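You operate a simulated robot arm through the tools that you are given. There is no shell and no other tool. Be economical: measure what you need, move in short steps, check, and stop when the job is done.

Carry out the task below with a simulated two-armed robot. There is one attempt and no reset: what you move stays moved.

TASK
Take the green checked cloth from the middle of the long worktop and lay it out flat on the worktop between range and sink.

The check looks at the end state, three seconds after you hand in, the way a careful person would. Anything else that was tipped, shoved, dropped, spilled or broken makes it a failure. Flat cloth is picked up by pressing the open fingertips on it (5 to 10 N) and closing them slowly along it; thin cloth reads only 2 to 8 mm in the jaws.

THE ROBOT
Two 6-joint arms with two-finger parallel grippers on one trunk, on a base that drives. Base frame: it is fixed to the floor where the robot stands at the start and does not move with it; the origin is under the middle of the robot, x ahead of it, y to its left, z up; the surface under the hand at the start is at about z = 910. Units: mm, rad, N and s.
The left shoulder is at the start at [-96, 177, 781], the right one opposite. With the tool pointing down near the work surface each hand reaches from about 100 to 660 mm from the robot's upright axis, wherever it stands, measured 20 degrees to its own side. Places, roughly: green checked cloth [500, 0, 900]; worktop between range and sink [600, -2000, 900]. Payload 1.57 kg a hand.
Tool frame (each hand has its own): the origin (TCP) lies between the finger pads and is the grasp point; the fingertips stand 30 mm ahead of it; z points along the fingers, y is the line along which they close. Largest opening 80 mm; finger width 17, thickness 12; the body of the gripper, 40 by 82 mm, starts 80 mm behind the TCP.
Orientation is that of the tool frame in the base frame, as [roll, pitch, yaw] about the fixed x, y, z axes, in that order (R = Rz(yaw) Ry(pitch) Rx(roll)). With the fingers straight down and closing along the base's y, the tool's x points along the base's -x, its y along +y and its z along -z.

THE INTERFACE
- The arms move only by the tool send_rows. It takes "left_rows", "right_rows" or both (then of equal length, played together; a hand with none holds still); each is a list of rows, each a list of 3 entries, a list of its own where there are three numbers: the shift along the tool's x, y, z in mm, then the turn, a rotation vector about the tool's x, y, z in rad, then the closure, from 0 (fully open) to 1 (shut). In form: [[[tx, ty, tz], [rx, ry, rz], gripper], ...]. A call has 1 to 8 rows; each row is the pose to reach, as a shift and turn from the pose commanded when the call began, along the tool's axes at that moment. Rows are played at 5 a second. More than 50 mm and 0.15 rad between two rows, or a gripper value outside its range, and nothing of the call is played. Where a pose cannot be reached the arm comes as near as it can. A force on the tool above 40 N (or 10 N above the force at the start of the call, whichever is more), or a blocked arm, ends the call early, and 0.2 s more pass. Each finger travels about 72 mm/s and halts on what it meets, pressing with about 40 N; the grip force reading is that of the motor and also rises with nothing between the fingers. The clock runs only during rows and for 0.2 s after the last one: add rows that repeat a pose to give the fingers time. The reply holds the time, the measured pose of the TCP, the force on the tool along the base axes, the opening and the grip force, in the units named above and with some noise, with the torque about the TCP (base axes, N m) and any sound that the robot's microphone picked up, and new pictures: "views" is both (left out), scene, wrist or none (wrist: the cameras of the hands that moved).
- Cameras (640 x 400 px; columns grow to the right, rows downward): "scene" is now at [33.6, -11.1, 1496.3]; the picture's right is [-0.16, -0.99, 0.00], its down [-0.80, 0.13, -0.59] and it looks along [0.58, -0.10, -0.81] (base axes); focal length 292 px, centre (320, 200). "left" rides on the left gripper at [72, 7, -122] in its tool frame; the picture's right is [-0.09, 1.00, 0.00], its down [-0.84, -0.08, -0.54] and it looks along [-0.54, -0.05, 0.84] (tool axes); focal length 238 px, centre (320, 200). "right" rides on the right gripper at [72, -7, -122] in its tool frame; the picture's right is [0.09, 1.00, 0.00], its down [-0.84, 0.08, -0.54] and it looks along [-0.54, 0.05, 0.84] (tool axes); focal length 238 px, centre (320, 200). There is no depth. A picture from a camera that has moved, and an enlarged one, comes with that camera's place and axes in the base frame and with its lens.
- slide_trunk(by): slides the trunk up (or, below 0, down) by that many mm; the arms and the scene camera ride with it, the base frame stays. It gives what a move gives, with no picture.
- steer(legs): drives the robot by 1 to 6 legs, each [ahead, left, turn to the left] in mm, mm and rad, along the robot's own axes; the way and the turn of a leg run together, so that a leg with both is an arc; at most 1500 mm and 3.142 rad a leg. The arms and the cameras ride along, it lands a little off, and it stops where it bumps. It gives what a move gives, and a new picture of the scene camera.
- pan_tilt(pan, tilt): turns the head with the scene camera to pan (to the left, within 2.496 rad either way) and tilt (down, from -0.506 to 1.204), counted from straight ahead of the robot. It gives what a move gives, and a new picture of the scene camera.
- inspect(camera, box): a new picture of the part [left, top, right, bottom] of that camera's present view, enlarged. It takes no simulated time.
- sign_off(): hands the job in; it is judged then, once.

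Work in short steps. Places have to be worked out from the pictures, the camera data and where the tool is seen: move nearer, look again, correct. Check each grasp and each placing, and mend what went wrong. You have 120 turns and 260 pictures in all, those below and enlarged ones among them. Open the grippers and draw the arms clear of the work before you hand the job in, unless the task says otherwise; then end with one line.

The tools are called as name(argument=value, ...) on one line, values as JSON. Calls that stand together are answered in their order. send_rows: Moves the arms, as the interface text tells. Its arguments: {"type":"object","properties":{"left_rows":{"type":"array","items":{"type":"array"}},"right_rows":{"type":"array","items":{"type":"array"}},"views":{"type":"string","enum":["both","scene","wrist","none"]}},"required":[]} The other tools are called the same way: slide_trunk (by) slides the trunk up or down; steer (legs) drives the base; pan_tilt (pan, tilt) turns the head that bears the scene camera; inspect (camera, box) takes an enlarged picture of a part of a camera's view; sign_off () hands the job in.

At the start:

```text
time_s: 0.0
left_tcp_pos: [464.6, 106.5, 1066.0]
left_tcp_rot: [-3.141, 0.001, -3.141]
left_contact_force: [0.3, -0.1, 0.0]
left_torque: [0.0, 0.01, -0.01]
left_opening: 80.1
left_grip_force: 0.1
right_tcp_pos: [440.1, -185.0, 1082.5]
right_tcp_rot: [-3.141, 0.0, 3.141]
right_contact_force: [0.4, 0.2, -1.2]
right_torque: [0.02, -0.01, 0.02]
right_opening: 80.0
right_grip_force: 0.1
trunk travel left (down, up): [-225.0, 103.0]
robot x, y, heading: [-1.3, 0.4, -0.003]
head pan, tilt: [-0.162, 0.939]
```

scene: 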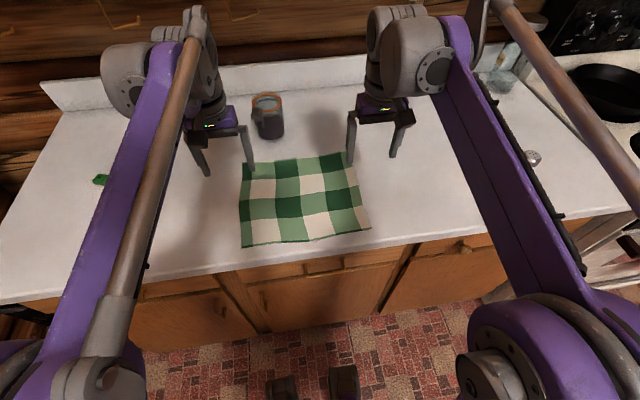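
right: 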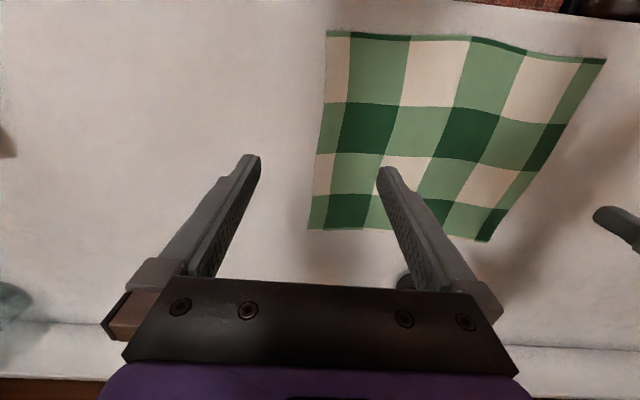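
left: 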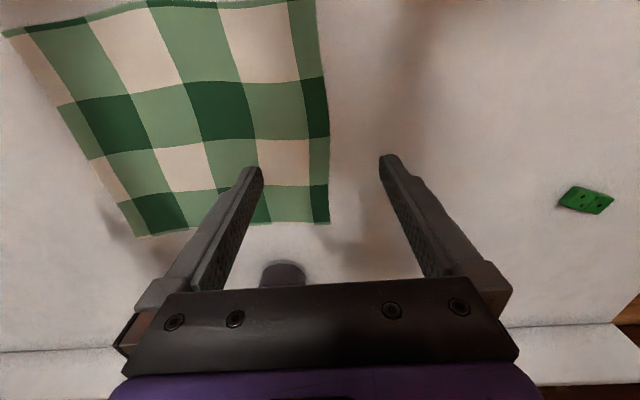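

I work out the cloth corners at about x 353–607 and y −180–104, on a surface at z≈910. Before touching it I'll look right, toward the range and the destination.

pan_tilt(pan=-1.25, tilt=0.45)

```text
time_s: 1.3
left_tcp_pos: [465.4, 107.2, 1065.8]
left_tcp_rot: [-3.141, 0.0, 3.141]
left_contact_force: [-0.5, 0.6, 0.6]
left_torque: [0.0, -0.03, 0.0]
left_opening: 79.7
left_grip_force: 0.0
right_tcp_pos: [438.8, -186.2, 1082.1]
right_tcp_rot: [3.141, 0.0, -3.139]
right_contact_force: [0.5, 0.2, -0.4]
right_torque: [0.01, 0.04, 0.02]
right_opening: 80.2
right_grip_force: 0.1
trunk travel left (down, up): [-225.0, 103.0]
robot x, y, heading: [-1.3, 1.0, -0.002]
head pan, tilt: [-1.25, 0.45]
camera scene: at [-9.7, -86.5, 1537.5], right [-0.95, -0.32, 0.0], down [-0.14, 0.41, -0.9], along [0.28, -0.85, -0.44], focal length 292 px, centre (320, 200)
```

scene: 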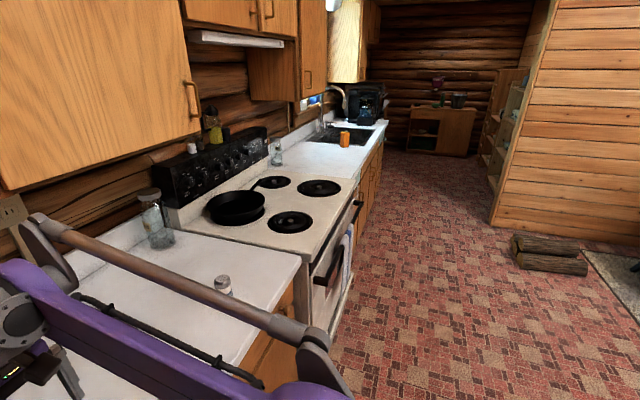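

The worktop past the range has a jar at the back and an orange item by the sink. I'll enlarge that part.

inspect(camera="scene", box=[240, 70, 420, 220])

inspect(camera="right", box=[280, 0, 640, 260])

```text
2.67 times, centred on (330, 145) of scene
camera zoom: at [-9.7, -86.5, 1537.5], right [-0.95, -0.32, 0.0], down [-0.14, 0.41, -0.9], along [0.28, -0.85, -0.44], focal length 778 px, centre (293, 347)
```

zoom: 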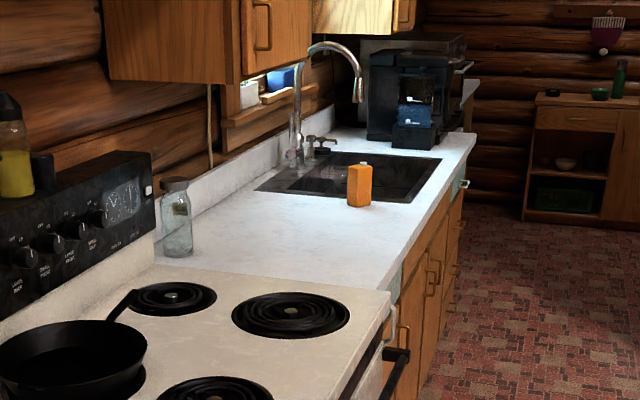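

```text
1.54 times, centred on (460, 130) of right
camera zoom: at [368.7, -191.8, 1205.4], right [-0.09, 1.0, 0.0], down [0.84, 0.08, 0.54], along [0.54, 0.05, -0.84], focal length 367 px, centre (105, 308)
```

zoom: 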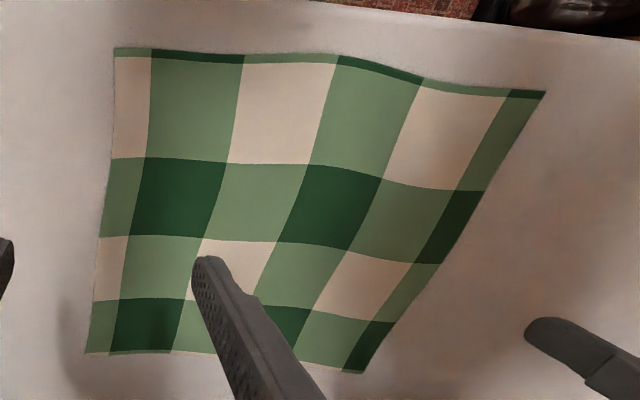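

The destination worktop spans roughly y −1620 to −2310, with a jar near (811,−1684) and the orange item near (505,−2250). I'll lay the cloth around (490,−1950). First I bring both hands above the near corners with the jaws partly closed, and turn the head back.

pan_tilt(pan=0, tilt=0.94)

send_rows(left_rows=[[[33, -8, 20], [0, 0, 0], 0.3], [[66, -16, 40], [0, 0, 0], 0.6], [[100, -22, 66], [0, 0, 0], 0.63], [[100, -22, 66], [0, 0, 0], 0.63]], right_rows=[[[25, 10, 27], [0, 0, 0], 0.3], [[50, 20, 54], [0, 0, 0], 0.6], [[74, 28, 82], [0, 0, 0], 0.63], [[74, 28, 82], [0, 0, 0], 0.63]])

```text
time_s: 2.8
left_tcp_pos: [465.6, 106.4, 1065.6]
left_tcp_rot: [-3.141, 0.0, 3.141]
left_contact_force: [0.0, 0.4, 1.0]
left_torque: [0.01, 0.01, 0.01]
left_opening: 80.1
left_grip_force: 0.1
right_tcp_pos: [440.1, -185.8, 1081.0]
right_tcp_rot: [-3.141, 0.0, 3.14]
right_contact_force: [-0.3, -0.5, 0.0]
right_torque: [0.03, 0.0, -0.02]
right_opening: 80.0
right_grip_force: 0.1
trunk travel left (down, up): [-225.0, 103.0]
robot x, y, heading: [-2.8, 2.3, 0.001]
head pan, tilt: [0.0, 0.941]
camera scene: at [34.5, 0.6, 1496.2], right [0.0, -1.0, 0.0], down [-0.81, 0.0, -0.59], along [0.59, 0.0, -0.81], focal length 292 px, centre (320, 200)
```

scene: 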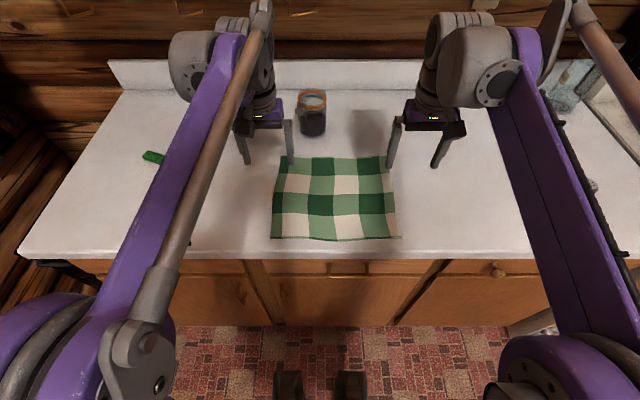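

```text
time_s: 3.8
left_tcp_pos: [366.8, 84.7, 998.5]
left_tcp_rot: [-3.14, -0.001, -3.141]
left_contact_force: [0.4, -0.4, -0.2]
left_torque: [-0.01, 0.02, 0.0]
left_opening: 29.7
left_grip_force: 0.0
right_tcp_pos: [365.6, -157.0, 999.1]
right_tcp_rot: [-3.141, 0.001, 3.141]
right_contact_force: [0.0, 1.0, 0.2]
right_torque: [0.0, 0.01, -0.01]
right_opening: 29.6
right_grip_force: 0.1
trunk travel left (down, up): [-225.0, 103.0]
robot x, y, heading: [0.2, 1.7, 0.001]
head pan, tilt: [0.0, 0.941]
camera scene: at [35.7, 0.6, 1496.2], right [0.0, -1.0, 0.0], down [-0.81, 0.0, -0.59], along [0.59, 0.0, -0.81], focal length 292 px, centre (320, 200)
camera right: at [295.1, -163.8, 1123.0], right [-0.09, 1.0, 0.0], down [0.84, 0.08, 0.54], along [0.54, 0.05, -0.84], focal length 238 px, centre (320, 200)
camera left: at [292.4, 91.2, 1120.5], right [0.09, 1.0, 0.0], down [0.84, -0.08, 0.54], along [0.54, -0.05, -0.84], focal length 238 px, centre (320, 200)
```

scene: 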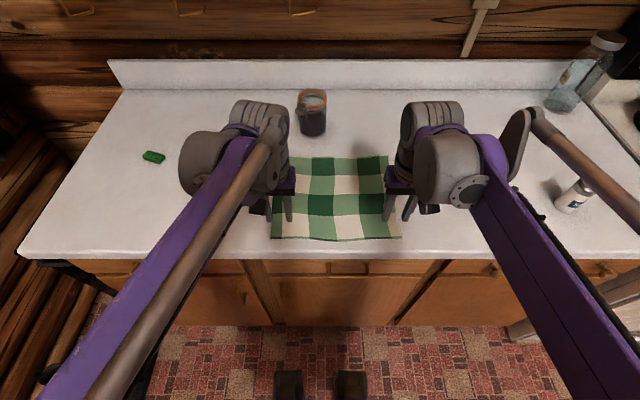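
right: 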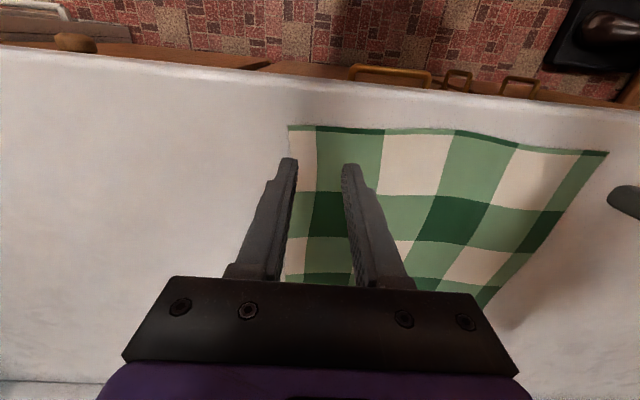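
left: 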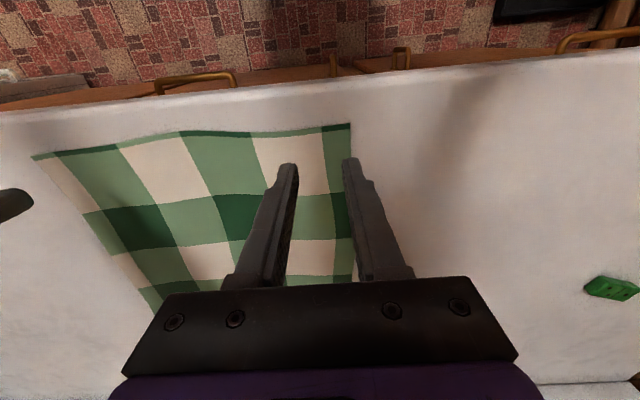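

Corners work out to about (356,−185) and (351,112), as expected. I shift inward slightly and descend close to the cloth.

send_rows(left_rows=[[[-4, -6, 30], [0, 0, 0], 0.63], [[-4, -6, 50], [0, 0, 0], 0.63]], right_rows=[[[-5, 6, 30], [0, 0, 0], 0.63], [[-5, 6, 50], [0, 0, 0], 0.63]], views="wrist")

```text
time_s: 4.4
left_tcp_pos: [369.0, 78.1, 949.5]
left_tcp_rot: [3.141, 0.0, -3.141]
left_contact_force: [0.2, -0.3, -0.9]
left_torque: [0.02, 0.0, -0.03]
left_opening: 29.5
left_grip_force: 0.0
right_tcp_pos: [369.4, -150.8, 950.9]
right_tcp_rot: [3.141, -0.001, -3.141]
right_contact_force: [0.0, -0.5, 0.6]
right_torque: [0.01, 0.02, -0.01]
right_opening: 29.6
right_grip_force: 0.2
trunk travel left (down, up): [-225.0, 103.0]
robot x, y, heading: [-0.6, 3.6, 0.002]
head pan, tilt: [0.0, 0.941]
camera right: at [299.4, -157.9, 1073.2], right [-0.09, 1.0, 0.0], down [0.84, 0.08, 0.54], along [0.54, 0.05, -0.84], focal length 238 px, centre (320, 200)
camera left: at [296.4, 85.1, 1070.6], right [0.09, 1.0, 0.0], down [0.84, -0.08, 0.54], along [0.54, -0.05, -0.84], focal length 238 px, centre (320, 200)
```

right: 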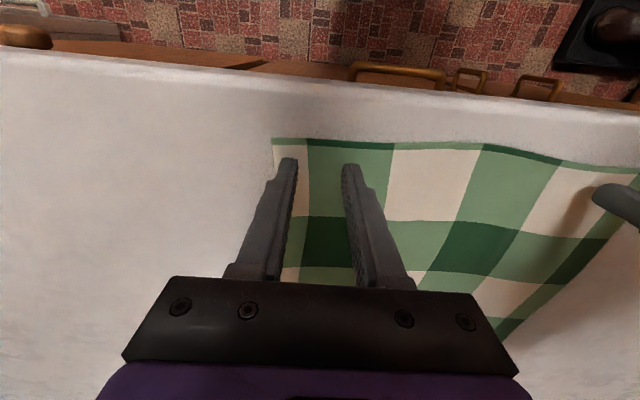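
left: 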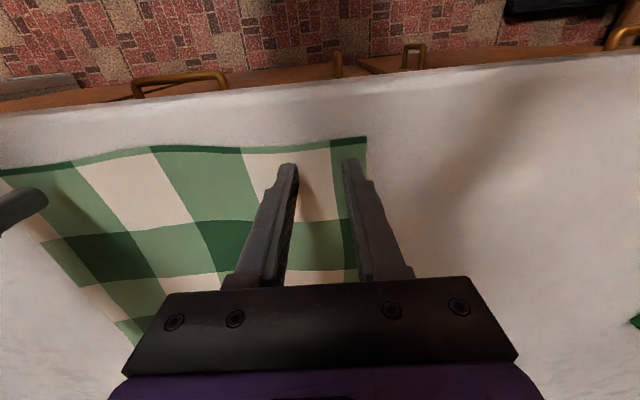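

Both fingertip pairs are over the corners, still about 10 mm above the cloth. I descend in small steps to find contact.

send_rows(left_rows=[[[0, 0, 4], [0, 0, 0], 0.63], [[0, 0, 8], [0, 0, 0], 0.63]], right_rows=[[[0, 0, 5], [0, 0, 0], 0.63], [[0, 0, 9], [0, 0, 0], 0.63]], views="none")

```text
time_s: 5.0
left_tcp_pos: [369.2, 79.6, 942.9]
left_tcp_rot: [3.141, -0.001, 3.142]
left_contact_force: [-0.2, 0.9, 0.2]
left_torque: [-0.02, -0.05, 0.01]
left_opening: 29.3
left_grip_force: 0.1
right_tcp_pos: [370.3, -153.0, 941.6]
right_tcp_rot: [-3.141, 0.001, 3.141]
right_contact_force: [-0.5, -0.2, 0.2]
right_torque: [-0.02, 0.0, 0.0]
right_opening: 29.7
right_grip_force: 0.1
trunk travel left (down, up): [-225.0, 103.0]
robot x, y, heading: [-4.6, 2.9, -0.001]
head pan, tilt: [0.0, 0.941]
```

No contact yet; I continue down slowly.

send_rows(left_rows=[[[0, 0, 2], [0, 0, 0], 0.63], [[0, 0, 4], [0, 0, 0], 0.63]], right_rows=[[[0, 0, 2], [0, 0, 0], 0.63], [[0, 0, 4], [0, 0, 0], 0.63]], views="none")

```text
time_s: 5.5
left_tcp_pos: [368.2, 78.6, 942.3]
left_tcp_rot: [-3.141, 0.003, 3.141]
left_contact_force: [1.3, 0.3, 21.7]
left_torque: [0.12, 0.04, -0.02]
left_opening: 29.7
left_grip_force: 0.2
right_tcp_pos: [370.9, -151.6, 941.3]
right_tcp_rot: [-3.141, 0.004, 3.141]
right_contact_force: [1.5, -0.5, 22.5]
right_torque: [-0.14, 0.04, 0.01]
right_opening: 29.6
right_grip_force: 0.0
trunk travel left (down, up): [-225.0, 103.0]
robot x, y, heading: [0.5, 2.3, -0.005]
head pan, tilt: [0.0, 0.941]
stopped in row 2 (right hand): the force on the tool passed its limit at 45 N (the readings are from after the stop); the commanded pose is now the measured one
```

Contact found at TCP z≈942, but the force is 22 N. I back off by about 1 mm to reach 5–10 N.

send_rows(left_rows=[[[0, 0, -0.8], [0, 0, 0], 0.63]], right_rows=[[[0, 0, -0.8], [0, 0, 0], 0.63]], views="none")

```text
time_s: 6.0
left_tcp_pos: [368.4, 78.9, 941.9]
left_tcp_rot: [3.141, 0.003, 3.141]
left_contact_force: [3.0, -0.3, 21.1]
left_torque: [0.07, 0.01, -0.02]
left_opening: 29.6
left_grip_force: 0.2
right_tcp_pos: [371.7, -152.9, 940.5]
right_tcp_rot: [-3.14, 0.004, 3.14]
right_contact_force: [-0.5, -0.3, 25.4]
right_torque: [-0.17, 0.07, 0.01]
right_opening: 29.5
right_grip_force: 0.1
trunk travel left (down, up): [-225.0, 103.0]
robot x, y, heading: [-0.7, 1.4, -0.0]
head pan, tilt: [0.0, 0.941]
```

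Force is still above 20 N; I lift a bit more.

send_rows(left_rows=[[[0, 0, -1.1], [0, 0, 0], 0.63]], right_rows=[[[0, 0, -1.3], [0, 0, 0], 0.63]], views="none")

```text
time_s: 6.3
left_tcp_pos: [369.6, 78.3, 941.3]
left_tcp_rot: [3.14, 0.002, 3.141]
left_contact_force: [1.1, 0.5, 12.7]
left_torque: [-0.01, 0.03, 0.0]
left_opening: 29.7
left_grip_force: 0.0
right_tcp_pos: [371.3, -152.1, 941.1]
right_tcp_rot: [3.141, 0.002, 3.142]
right_contact_force: [-2.0, 0.4, 6.9]
right_torque: [-0.06, 0.05, 0.0]
right_opening: 29.5
right_grip_force: 0.0
trunk travel left (down, up): [-225.0, 103.0]
robot x, y, heading: [-2.3, -1.1, -0.004]
head pan, tilt: [0.0, 0.941]
```

The forces are now about 13 N on the left and 7 N on the right. I close both slowly along the cloth, easing the left a touch.

send_rows(left_rows=[[[0, 0, -0.4], [0, 0, 0], 0.68], [[0, 0, -0.4], [0, 0, 0], 0.73], [[0, 0, -0.4], [0, 0, 0], 0.78], [[0, 0, -0.4], [0, 0, 0], 0.83], [[0, 0, -0.4], [0, 0, 0], 0.88], [[0, 0, -0.4], [0, 0, 0], 0.93], [[0, 0, -0.4], [0, 0, 0], 1.0], [[0, 0, -0.4], [0, 0, 0], 1.0]], right_rows=[[[0, 0, 0], [0, 0, 0], 0.68], [[0, 0, 0], [0, 0, 0], 0.73], [[0, 0, 0], [0, 0, 0], 0.78], [[0, 0, 0], [0, 0, 0], 0.83], [[0, 0, 0], [0, 0, 0], 0.88], [[0, 0, 0], [0, 0, 0], 0.93], [[0, 0, 0], [0, 0, 0], 1.0], [[0, 0, 0], [0, 0, 0], 1.0]])

```text
time_s: 8.2
left_tcp_pos: [370.5, 79.0, 942.0]
left_tcp_rot: [-3.141, 0.001, -3.14]
left_contact_force: [-0.1, 0.7, 0.2]
left_torque: [-0.02, 0.01, 0.01]
left_opening: 0.1
left_grip_force: 21.5
right_tcp_pos: [372.8, -151.3, 941.5]
right_tcp_rot: [3.141, 0.001, 3.141]
right_contact_force: [0.3, -0.5, 0.9]
right_torque: [0.01, 0.03, -0.02]
right_opening: 1.5
right_grip_force: 22.9
trunk travel left (down, up): [-225.0, 103.0]
robot x, y, heading: [0.6, 2.8, -0.001]
head pan, tilt: [0.0, 0.941]
camera scene: at [34.6, 0.7, 1496.2], right [0.0, -1.0, 0.0], down [-0.81, 0.0, -0.59], along [0.59, 0.0, -0.81], focal length 292 px, centre (320, 200)
camera right: at [300.9, -157.8, 1064.4], right [-0.09, 1.0, 0.0], down [0.84, 0.08, 0.54], along [0.54, 0.05, -0.84], focal length 238 px, centre (320, 200)
camera left: at [297.2, 85.1, 1063.1], right [0.09, 1.0, 0.0], down [0.84, -0.08, 0.54], along [0.54, -0.05, -0.84], focal length 238 px, centre (320, 200)
```

scene: 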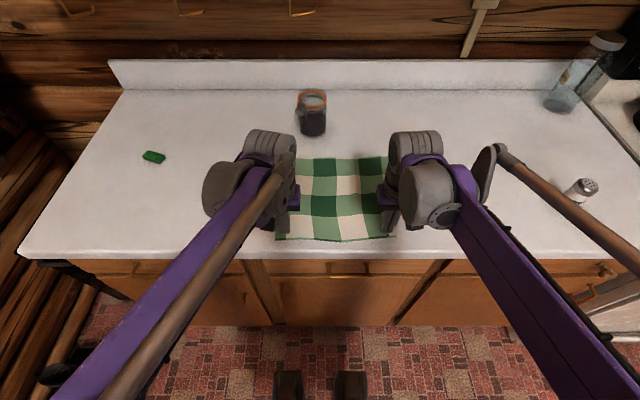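
right: 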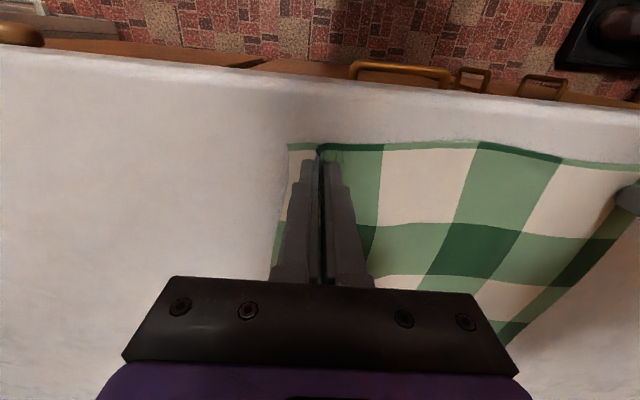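
left: 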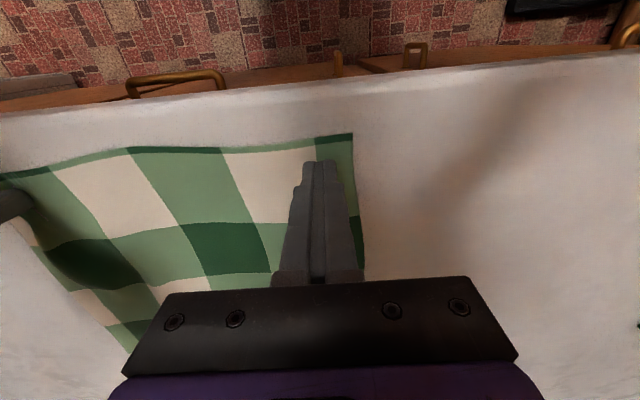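

The right jaws appear to have pinched a fold (1.5 mm), while the left closed empty at 0.1 mm. I redo the left: lift slightly, reopen and press again with more force.

send_rows(left_rows=[[[0, 0, -6], [0, 0, 0], 0.8], [[0, 2, -6], [0, 0, 0], 0.6], [[0, 2, -6], [0, 0, 0], 0.6], [[0, 2, 0], [0, 0, 0], 0.6], [[0, 2, 1.2], [0, 0, 0], 0.6]], views="wrist")

```text
time_s: 9.3
left_tcp_pos: [370.1, 81.9, 941.5]
left_tcp_rot: [3.141, 0.004, 3.141]
left_contact_force: [2.0, 0.0, 13.3]
left_torque: [0.03, -0.05, 0.0]
left_opening: 32.0
left_grip_force: 0.1
right_tcp_pos: [371.5, -151.0, 942.7]
right_tcp_rot: [-3.141, 0.001, 3.141]
right_contact_force: [0.1, -0.5, 0.8]
right_torque: [-0.01, -0.02, 0.0]
right_opening: 1.6
right_grip_force: 23.8
trunk travel left (down, up): [-225.0, 103.0]
robot x, y, heading: [-0.6, -1.0, -0.001]
head pan, tilt: [0.0, 0.941]
camera left: at [297.3, 87.3, 1062.2], right [0.09, 1.0, 0.0], down [0.84, -0.08, 0.54], along [0.54, -0.05, -0.84], focal length 238 px, centre (320, 200)
```

left: 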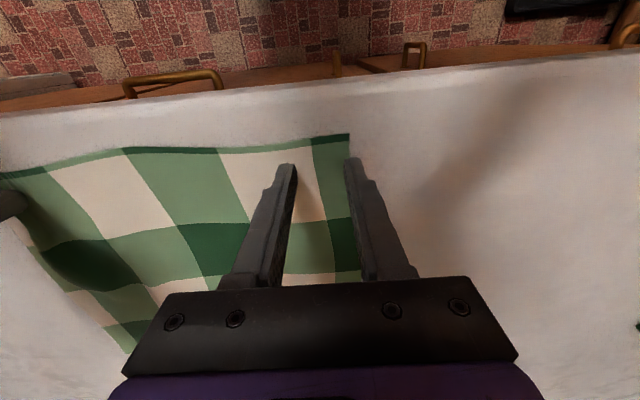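

The outer finger is now off the cloth edge. I lift, shift inward to y≈68, and press again.

send_rows(left_rows=[[[0, 0, -7], [0, 0, 0], 0.6], [[0, -14, -7], [0, 0, 0], 0.6], [[0, -14, -2], [0, 0, 0], 0.6], [[0, -14, 0], [0, 0, 0], 0.6], [[0, -14, 0], [0, 0, 0], 0.6]], views="wrist")

```text
time_s: 10.6
left_tcp_pos: [370.8, 66.3, 941.4]
left_tcp_rot: [-3.141, 0.001, 3.14]
left_contact_force: [1.3, 0.8, 14.2]
left_torque: [0.23, 0.02, -0.02]
left_opening: 32.1
left_grip_force: 0.1
right_tcp_pos: [371.5, -150.9, 942.0]
right_tcp_rot: [3.141, 0.001, 3.141]
right_contact_force: [0.5, 0.1, -0.4]
right_torque: [0.0, 0.01, 0.02]
right_opening: 1.9
right_grip_force: 23.5
trunk travel left (down, up): [-225.0, 103.0]
robot x, y, heading: [-1.3, -2.4, -0.001]
head pan, tilt: [0.0, 0.941]
camera left: at [297.1, 73.4, 1062.3], right [0.09, 1.0, 0.0], down [0.84, -0.08, 0.54], along [0.54, -0.05, -0.84], focal length 238 px, centre (320, 200)
```

left: 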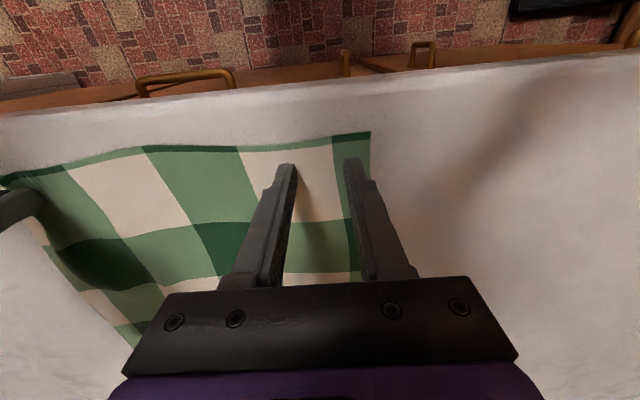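

Both fingers are on the cloth at 14 N. I close slowly while keeping the pressure on.

send_rows(left_rows=[[[0, 0, -0.2], [0, 0, 0], 0.66], [[0, 0, -0.1], [0, 0, 0], 0.72], [[0, 0, 0], [0, 0, 0], 0.78], [[0, 0, 0], [0, 0, 0], 0.84], [[0, 0, 0], [0, 0, 0], 0.9], [[0, 0, 0], [0, 0, 0], 0.96], [[0, 0, 0], [0, 0, 0], 1.0], [[0, 0, 0], [0, 0, 0], 1.0]], views="wrist")

```text
time_s: 12.3
left_tcp_pos: [369.6, 66.5, 940.5]
left_tcp_rot: [-3.142, 0.003, 3.141]
left_contact_force: [0.3, -3.2, 24.2]
left_torque: [0.0, 0.09, 0.0]
left_opening: 1.7
left_grip_force: 23.3
right_tcp_pos: [371.3, -152.1, 940.9]
right_tcp_rot: [-3.141, 0.002, -3.139]
right_contact_force: [-0.5, 5.0, 0.2]
right_torque: [0.14, -0.01, -0.01]
right_opening: 1.7
right_grip_force: 23.1
trunk travel left (down, up): [-225.0, 103.0]
robot x, y, heading: [2.5, -5.6, 0.004]
head pan, tilt: [0.0, 0.941]
camera left: at [296.7, 73.1, 1062.2], right [0.09, 1.0, 0.0], down [0.84, -0.08, 0.54], along [0.54, -0.05, -0.84], focal length 238 px, centre (320, 200)
```

left: 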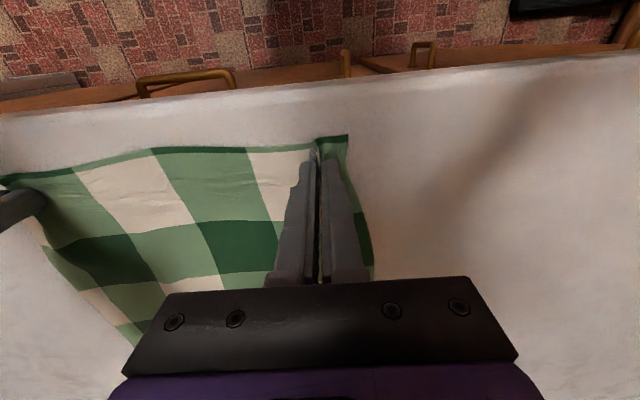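

The left reads 1.7 mm, and tension shows between the hands, so both now hold cloth. I lift 50 mm with the hands slightly closer together and check.

send_rows(left_rows=[[[0, -2, -10], [0, 0, 0], 1.0], [[0, -2, -30], [0, 0, 0], 1.0], [[0, -2, -60], [0, 0, 0], 1.0]], right_rows=[[[0, 2, -10], [0, 0, 0], 1.0], [[0, 2, -30], [0, 0, 0], 1.0], [[0, 2, -60], [0, 0, 0], 1.0]])

```text
time_s: 13.2
left_tcp_pos: [371.1, 63.8, 1001.7]
left_tcp_rot: [3.14, 0.001, 3.142]
left_contact_force: [0.3, -1.2, 0.7]
left_torque: [-0.06, -0.02, -0.03]
left_opening: 1.6
left_grip_force: 23.5
right_tcp_pos: [372.5, -150.3, 1002.3]
right_tcp_rot: [3.141, 0.001, 3.141]
right_contact_force: [0.0, 1.6, 0.6]
right_torque: [0.05, 0.01, 0.03]
right_opening: 1.7
right_grip_force: 23.9
trunk travel left (down, up): [-225.0, 103.0]
robot x, y, heading: [0.3, -1.9, -0.002]
head pan, tilt: [0.0, 0.941]
camera scene: at [34.2, 0.7, 1496.2], right [0.0, -1.0, 0.0], down [-0.81, 0.0, -0.59], along [0.59, 0.0, -0.81], focal length 292 px, centre (320, 200)
camera right: at [300.4, -156.1, 1125.1], right [-0.09, 1.0, 0.0], down [0.84, 0.08, 0.54], along [0.54, 0.05, -0.84], focal length 238 px, centre (320, 200)
camera left: at [297.2, 71.3, 1122.1], right [0.09, 1.0, 0.0], down [0.84, -0.08, 0.54], along [0.54, -0.05, -0.84], focal length 238 px, centre (320, 200)
```

scene: 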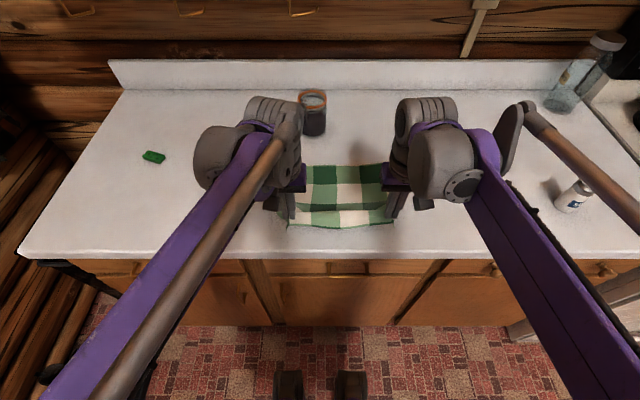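
right: 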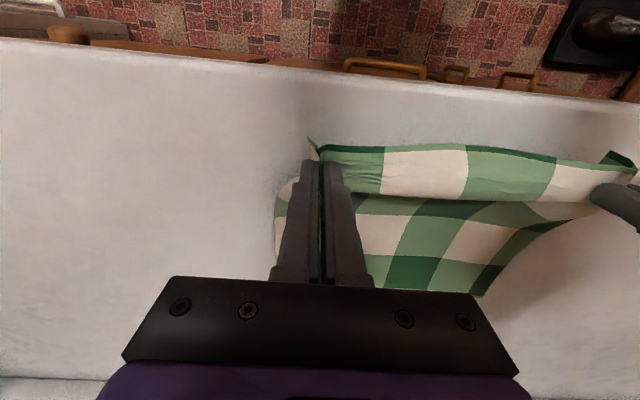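
left: 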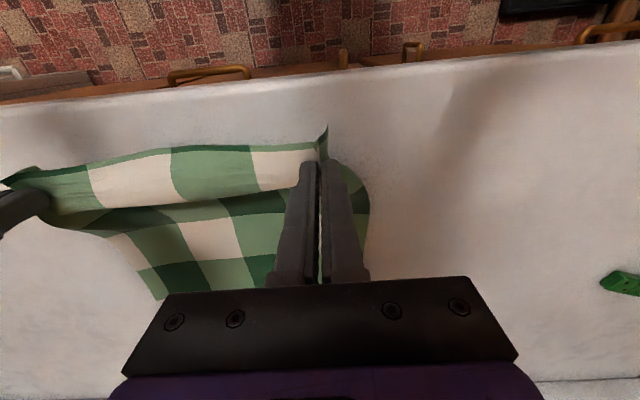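

Both corners are held. I raise the hands to z≈1230 so the cloth hangs clear of the worktop.

send_rows(left_rows=[[[0, 0, -35], [0, 0, 0], 1.0], [[0, 0, -70], [0, 0, 0], 1.0], [[0, 0, -105], [0, 0, 0], 1.0], [[0, 0, -140], [0, 0, 0], 1.0], [[0, 0, -175], [0, 0, 0], 1.0], [[0, 0, -210], [0, 0, 0], 1.0], [[0, 0, -240], [0, 0, 0], 1.0]], right_rows=[[[0, 0, -35], [0, 0, 0], 1.0], [[0, 0, -70], [0, 0, 0], 1.0], [[0, 0, -105], [0, 0, 0], 1.0], [[0, 0, -140], [0, 0, 0], 1.0], [[0, 0, -175], [0, 0, 0], 1.0], [[0, 0, -210], [0, 0, 0], 1.0], [[0, 0, -240], [0, 0, 0], 1.0]])

pan_tilt(pan=-2.4, tilt=0.5)

pan_tilt(pan=-1.3, tilt=0.6)

```text
time_s: 14.8
left_tcp_pos: [370.3, 64.3, 1240.0]
left_tcp_rot: [3.141, 0.001, 3.14]
left_contact_force: [0.5, -0.2, -0.6]
left_torque: [-0.01, 0.0, 0.02]
left_opening: 1.7
left_grip_force: 23.1
right_tcp_pos: [372.4, -149.2, 1242.7]
right_tcp_rot: [-3.141, 0.002, 3.141]
right_contact_force: [0.5, -0.3, 0.0]
right_torque: [0.0, 0.04, -0.01]
right_opening: 1.7
right_grip_force: 23.5
trunk travel left (down, up): [-225.0, 103.0]
robot x, y, heading: [3.1, 0.3, -0.002]
head pan, tilt: [0.0, 0.941]
camera scene: at [35.7, 0.5, 1496.2], right [0.0, -1.0, 0.0], down [-0.81, 0.0, -0.59], along [0.59, 0.0, -0.81], focal length 292 px, centre (320, 200)
camera right: at [300.8, -155.6, 1364.9], right [-0.09, 1.0, 0.0], down [0.84, 0.08, 0.54], along [0.54, 0.05, -0.84], focal length 238 px, centre (320, 200)
camera left: at [298.0, 70.6, 1362.4], right [0.09, 1.0, 0.0], down [0.84, -0.08, 0.54], along [0.54, -0.05, -0.84], focal length 238 px, centre (320, 200)
```

scene: 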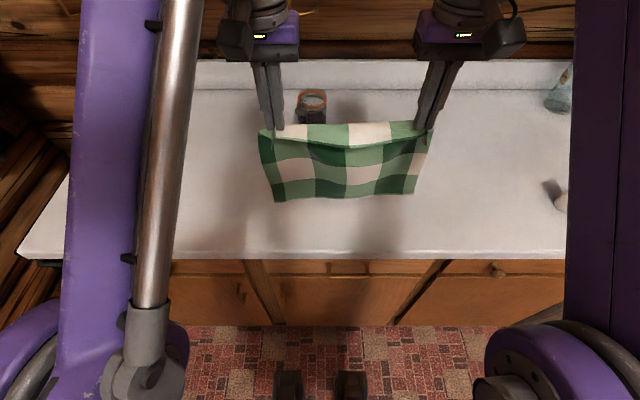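
right: 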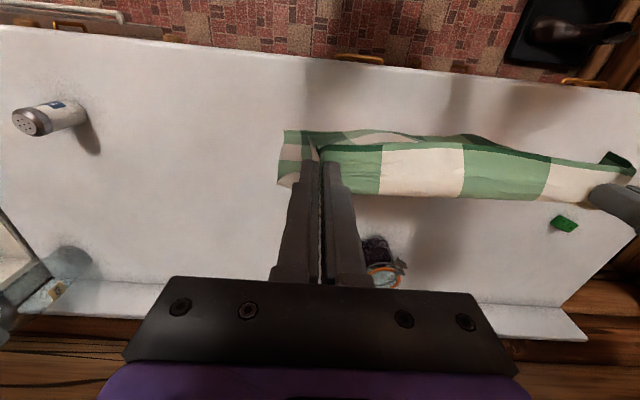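
left: 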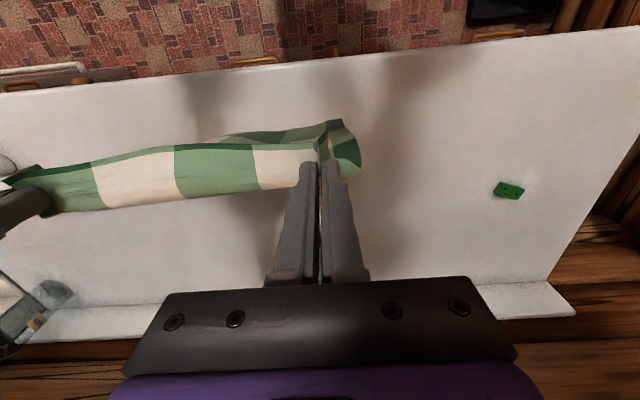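

```text
time_s: 16.9
left_tcp_pos: [370.2, 65.1, 1242.9]
left_tcp_rot: [-3.141, 0.003, 3.141]
left_contact_force: [-0.1, -0.2, 0.3]
left_torque: [-0.01, -0.03, 0.01]
left_opening: 1.7
left_grip_force: 23.1
right_tcp_pos: [371.0, -150.0, 1240.8]
right_tcp_rot: [3.141, 0.002, 3.141]
right_contact_force: [0.1, 0.3, 0.3]
right_torque: [0.01, 0.0, -0.01]
right_opening: 1.8
right_grip_force: 23.2
trunk travel left (down, up): [-225.0, 103.0]
robot x, y, heading: [-0.6, -1.8, 0.0]
head pan, tilt: [-2.4, 0.499]
camera scene: at [-105.6, -60.8, 1533.1], right [-0.68, 0.74, 0.0], down [0.35, 0.32, -0.88], along [-0.65, -0.59, -0.48], focal length 292 px, centre (320, 200)
```

scene: 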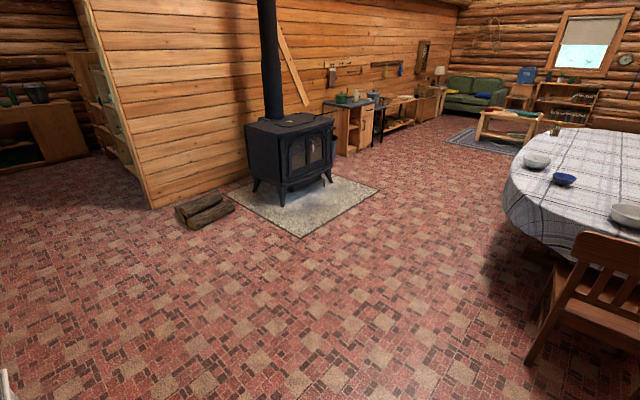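

```text
time_s: 18.3
left_tcp_pos: [369.9, 65.6, 1240.8]
left_tcp_rot: [3.14, 0.001, -3.141]
left_contact_force: [0.4, 0.0, -0.2]
left_torque: [-0.02, -0.01, 0.0]
left_opening: 1.6
left_grip_force: 24.2
right_tcp_pos: [371.1, -149.9, 1240.6]
right_tcp_rot: [3.14, 0.002, 3.142]
right_contact_force: [0.0, 0.1, 0.2]
right_torque: [-0.02, 0.0, 0.02]
right_opening: 1.7
right_grip_force: 23.9
trunk travel left (down, up): [-225.0, 103.0]
robot x, y, heading: [0.8, 2.2, -0.002]
head pan, tilt: [-1.3, 0.6]
camera scene: at [-15.0, -84.5, 1524.0], right [-0.96, -0.27, 0.0], down [-0.15, 0.54, -0.83], along [0.22, -0.8, -0.56], focal length 292 px, centre (320, 200)
```

scene: 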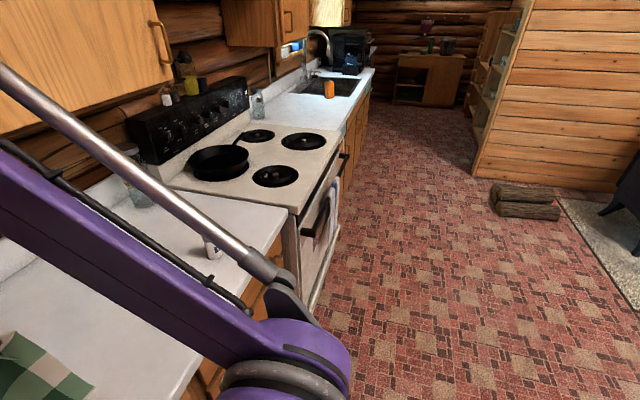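

The cloth hangs cleanly from both hands and the floor behind is clear. I back off 350 mm and slide right 1900 mm in two legs.

steer(legs=[[-350, 0, 0], [0, -950, 0], [0, -950, 0]])

pan_tilt(pan=0, tilt=0.8)

```text
time_s: 37.2
left_tcp_pos: [8.5, -1847.7, 1240.7]
left_tcp_rot: [3.141, 0.001, 3.139]
left_contact_force: [0.3, -0.2, -0.9]
left_torque: [0.02, 0.01, -0.02]
left_opening: 1.3
left_grip_force: 24.3
right_tcp_pos: [8.9, -2059.4, 1242.0]
right_tcp_rot: [3.141, 0.001, 3.137]
right_contact_force: [0.4, 0.3, -0.2]
right_torque: [-0.02, -0.01, 0.03]
right_opening: 1.6
right_grip_force: 23.7
trunk travel left (down, up): [-225.0, 103.0]
robot x, y, heading: [-359.4, -1912.2, -0.004]
head pan, tilt: [-1.3, 0.6]
camera scene: at [-377.0, -1995.1, 1524.0], right [-0.96, -0.26, 0.0], down [-0.15, 0.55, -0.83], along [0.22, -0.8, -0.56], focal length 292 px, centre (320, 200)
```

scene: 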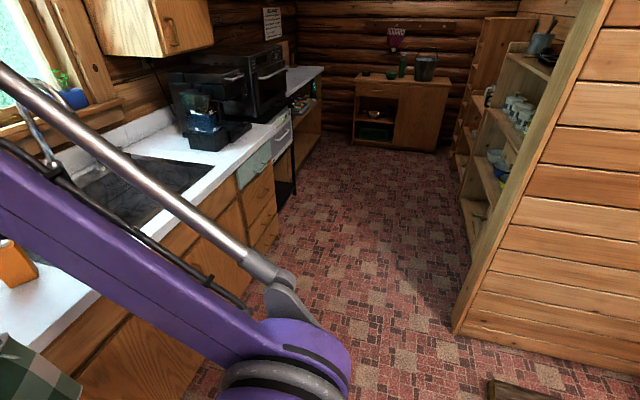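

```text
time_s: 38.7
left_tcp_pos: [7.5, -1848.1, 1240.5]
left_tcp_rot: [3.141, 0.002, 3.138]
left_contact_force: [0.2, -0.2, -0.6]
left_torque: [0.01, 0.02, -0.01]
left_opening: 1.8
left_grip_force: 23.4
right_tcp_pos: [8.6, -2061.0, 1242.3]
right_tcp_rot: [3.138, 0.003, 3.138]
right_contact_force: [0.9, 0.6, -0.5]
right_torque: [0.02, 0.0, 0.0]
right_opening: 1.7
right_grip_force: 23.6
trunk travel left (down, up): [-225.0, 103.0]
robot x, y, heading: [-364.0, -1909.2, -0.002]
head pan, tilt: [0.0, 0.799]
camera scene: at [-319.6, -1910.1, 1507.1], right [0.0, -1.0, 0.0], down [-0.72, 0.0, -0.7], along [0.7, 0.0, -0.72], focal length 292 px, centre (320, 200)
```

scene: 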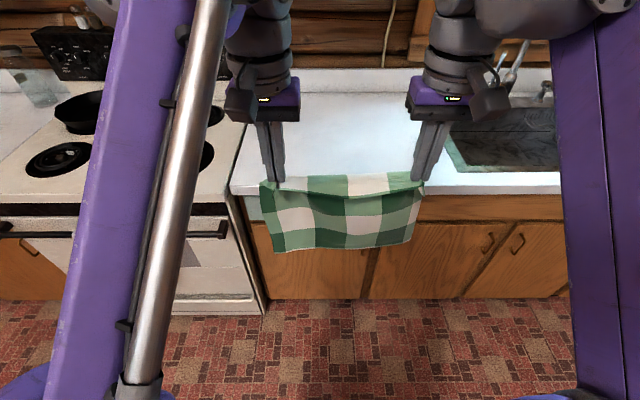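

The cloth still hangs well, its midline at y≈−1954, with clear worktop ahead (y −1666 to about −2215 at the orange item). I drive forward 360 mm with a small left correction.

steer(legs=[[360, 20, 0]])

inspect(camera="right", box=[0, 0, 640, 400])

inspect(camera="left", box=[0, 0, 640, 400])

```text
time_s: 41.0
left_tcp_pos: [368.0, -1828.7, 1240.5]
left_tcp_rot: [-3.141, 0.002, 3.14]
left_contact_force: [0.5, 0.1, -0.5]
left_torque: [-0.01, 0.0, -0.03]
left_opening: 1.8
left_grip_force: 23.9
right_tcp_pos: [369.0, -2044.2, 1240.8]
right_tcp_rot: [3.141, 0.001, 3.139]
right_contact_force: [0.3, 0.2, 0.7]
right_torque: [0.03, 0.01, 0.0]
right_opening: 1.8
right_grip_force: 23.7
trunk travel left (down, up): [-225.0, 103.0]
robot x, y, heading: [-2.7, -1894.7, -0.001]
head pan, tilt: [0.0, 0.799]
camera scene: at [39.9, -1891.4, 1507.1], right [0.0, -1.0, 0.0], down [-0.72, 0.0, -0.7], along [0.7, 0.0, -0.72], focal length 292 px, centre (320, 200)
```

scene: 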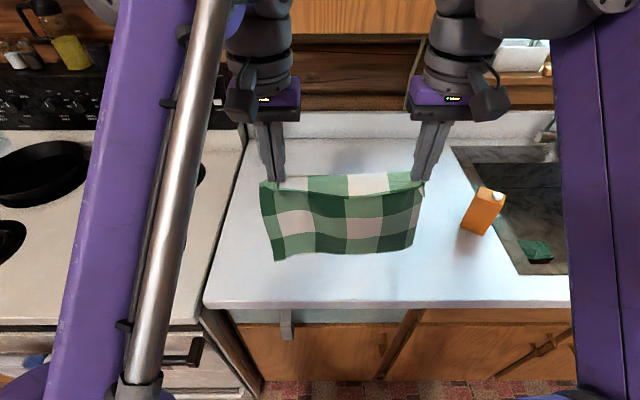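

```text
1.00 times, centred on (320, 200) of right (not enlarged: the box is as wide or as high as the picture)
camera zoom: at [297.1, -2048.5, 1364.7], right [-0.09, 1.0, 0.0], down [0.84, 0.07, 0.54], along [0.54, 0.05, -0.84], focal length 238 px, centre (320, 200)
```

zoom: 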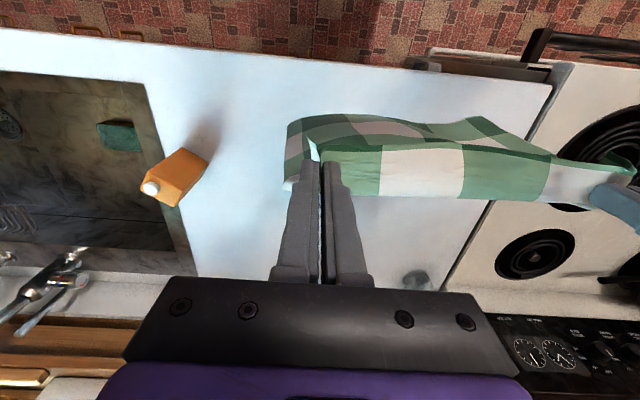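

```text
1.00 times, centred on (320, 200) of left (not enlarged: the box is as wide or as high as the picture)
camera zoom: at [295.0, -1822.2, 1362.3], right [0.1, 1.0, 0.0], down [0.84, -0.08, 0.54], along [0.54, -0.05, -0.84], focal length 238 px, centre (320, 200)
```

zoom: 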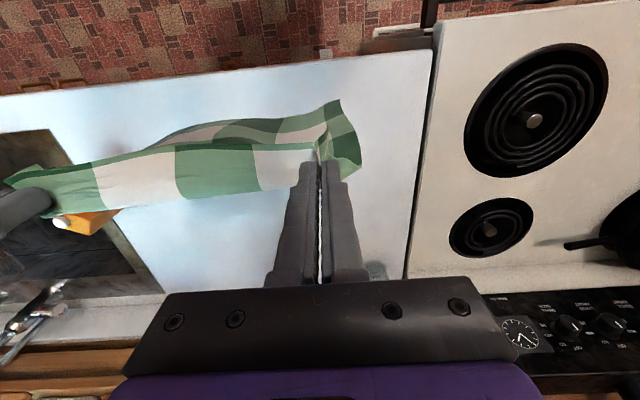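

Everything is clear (carton base near (505,−2289)). I extend both hands forward to x≈600, keeping height.

send_rows(left_rows=[[[-45, 0, 0], [0, 0, 0], 1.0], [[-90, 0, 0], [0, 0, 0], 1.0], [[-135, 0, 0], [0, 0, 0], 1.0], [[-180, 0, 0], [0, 0, 0], 1.0], [[-220, 0, 0], [0, 0, 0], 1.0], [[-232, 0, 0], [0, 0, 0], 1.0], [[-232, 0, 0], [0, 0, 0], 1.0]], right_rows=[[[-45, 0, 0], [0, 0, 0], 1.0], [[-90, 0, 0], [0, 0, 0], 1.0], [[-135, 0, 0], [0, 0, 0], 1.0], [[-180, 0, 0], [0, 0, 0], 1.0], [[-220, 0, 0], [0, 0, 0], 1.0], [[-232, 0, 0], [0, 0, 0], 1.0], [[-232, 0, 0], [0, 0, 0], 1.0]])

```text
time_s: 42.6
left_tcp_pos: [487.9, -1817.1, 1169.3]
left_tcp_rot: [-3.138, 0.0, 3.138]
left_contact_force: [2.8, -23.3, -2.3]
left_torque: [-0.7, -0.1, 0.04]
left_opening: 1.4
left_grip_force: 23.4
left hand out of reach, approached as far as the arm can: row 1, 2, 3, 4, 5, 6, 7
right_tcp_pos: [510.2, -2045.3, 1151.1]
right_tcp_rot: [3.139, 0.002, 3.139]
right_contact_force: [-2.3, 24.3, 0.7]
right_torque: [0.75, 0.1, 0.07]
right_opening: 1.8
right_grip_force: 24.3
right hand out of reach, approached as far as the arm can: row 2, 3, 4, 5, 6, 7
trunk travel left (down, up): [-225.0, 103.0]
robot x, y, heading: [-0.2, -1891.6, -0.002]
head pan, tilt: [0.0, 0.799]
camera scene: at [39.7, -1891.4, 1507.1], right [0.0, -1.0, 0.0], down [-0.72, 0.0, -0.7], along [0.7, 0.0, -0.72], focal length 292 px, centre (320, 200)
camera right: at [439.2, -2051.4, 1275.9], right [-0.09, 1.0, 0.0], down [0.84, 0.07, 0.54], along [0.54, 0.05, -0.84], focal length 238 px, centre (320, 200)
camera left: at [415.3, -1810.9, 1289.7], right [0.1, 1.0, 0.0], down [0.84, -0.08, 0.54], along [0.54, -0.05, -0.84], focal length 238 px, centre (320, 200)
```

scene: 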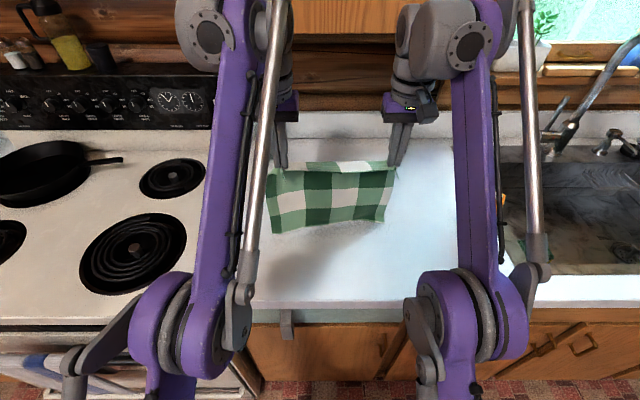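
right: 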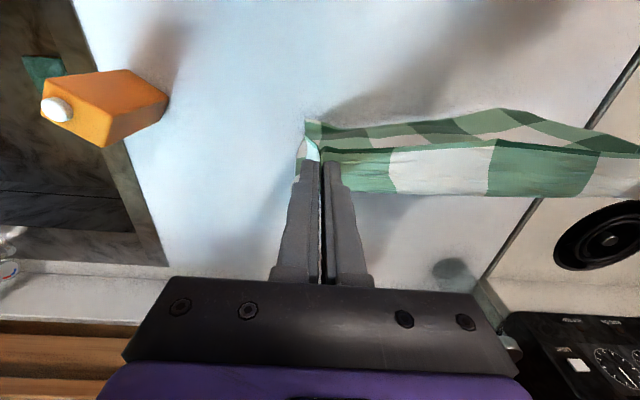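
left: 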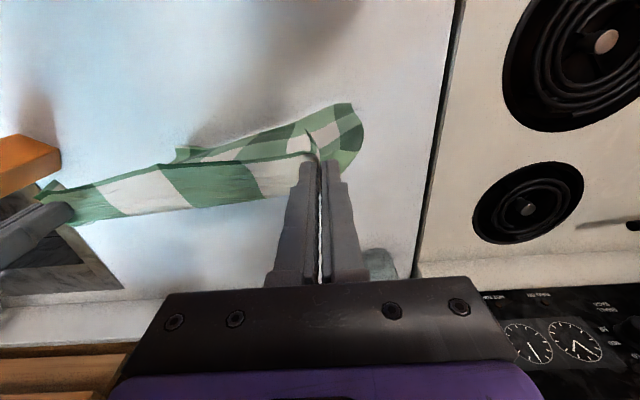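

At this height the arms only reach x≈490–510, and the cloth is stretched sideways (23 N). I'll lay it the other way instead: free edge near the robot, hands moving forward as they come down. First I draw back and bring the hands closer to ease the tension.

send_rows(left_rows=[[[15, -8, 0], [0, 0, 0], 1.0], [[50, -8, 0], [0, 0, 0], 1.0]], right_rows=[[[15, 0, 0], [0, 0, 0], 1.0], [[50, 0, 0], [0, 0, 0], 1.0]], views="none")

```text
time_s: 43.2
left_tcp_pos: [435.8, -1824.4, 1171.2]
left_tcp_rot: [-3.141, 0.004, 3.138]
left_contact_force: [0.9, -10.7, -1.1]
left_torque: [-0.32, -0.1, 0.0]
left_opening: 2.0
left_grip_force: 23.1
right_tcp_pos: [456.5, -2045.5, 1152.9]
right_tcp_rot: [-3.14, 0.004, 3.138]
right_contact_force: [-2.0, 10.6, 1.3]
right_torque: [0.33, -0.01, 0.02]
right_opening: 1.6
right_grip_force: 23.4
trunk travel left (down, up): [-225.0, 103.0]
robot x, y, heading: [-3.4, -1894.7, -0.006]
head pan, tilt: [0.0, 0.799]
```

The reference follows the reached pose. I now bring both hands level at x≈350, z≈1230, and 212 mm apart.

send_rows(left_rows=[[[25, -6, -20], [0, 0, 0], 1.0], [[55, -7, -40], [0, 0, 0], 1.0], [[86, -7, -59], [0, 0, 0], 1.0], [[86, -7, -59], [0, 0, 0], 1.0]], right_rows=[[[35, 1, -25], [0, 0, 0], 1.0], [[70, 1, -50], [0, 0, 0], 1.0], [[107, 1, -77], [0, 0, 0], 1.0], [[107, 1, -77], [0, 0, 0], 1.0]])

```text
time_s: 44.2
left_tcp_pos: [354.1, -1832.5, 1229.8]
left_tcp_rot: [3.141, 0.002, 3.139]
left_contact_force: [0.0, -0.3, -0.1]
left_torque: [0.0, 0.06, -0.01]
left_opening: 1.8
left_grip_force: 23.9
right_tcp_pos: [351.3, -2044.7, 1228.6]
right_tcp_rot: [-3.14, 0.0, 3.138]
right_contact_force: [-0.4, -0.9, 0.4]
right_torque: [-0.04, 0.01, -0.02]
right_opening: 2.0
right_grip_force: 22.8
trunk travel left (down, up): [-225.0, 103.0]
robot x, y, heading: [-3.9, -1889.6, -0.002]
head pan, tilt: [0.0, 0.799]
camera scene: at [41.1, -1891.5, 1507.1], right [0.0, -1.0, 0.0], down [-0.72, 0.0, -0.7], along [0.7, 0.0, -0.72], focal length 292 px, centre (320, 200)
camera right: at [281.0, -2049.8, 1351.7], right [-0.09, 1.0, 0.0], down [0.84, 0.07, 0.54], along [0.54, 0.05, -0.84], focal length 238 px, centre (320, 200)
camera left: at [281.0, -1824.8, 1351.2], right [0.1, 1.0, 0.0], down [0.84, -0.08, 0.54], along [0.54, -0.05, -0.84], focal length 238 px, centre (320, 200)
```

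scene: 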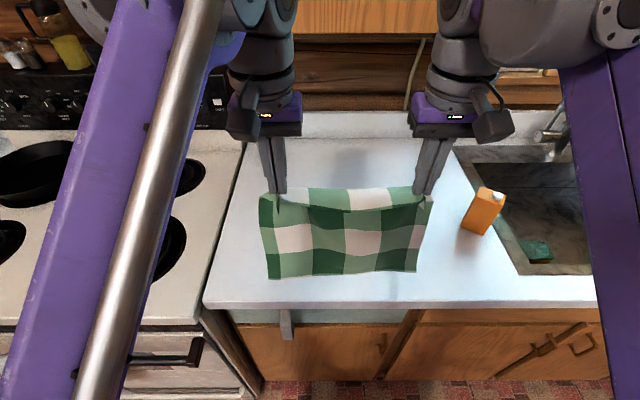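
right: 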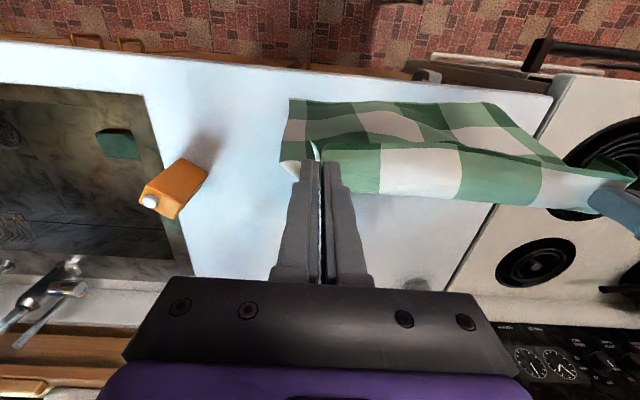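
left: 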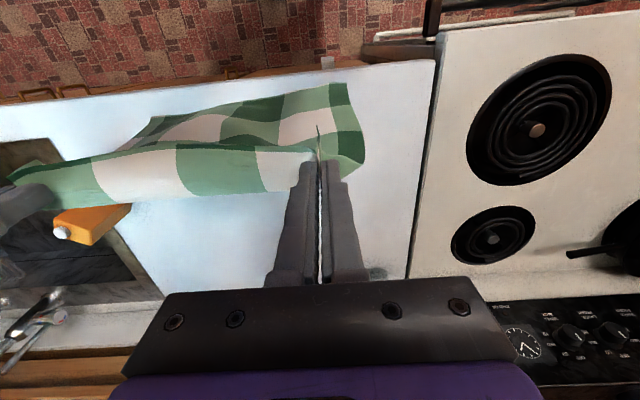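

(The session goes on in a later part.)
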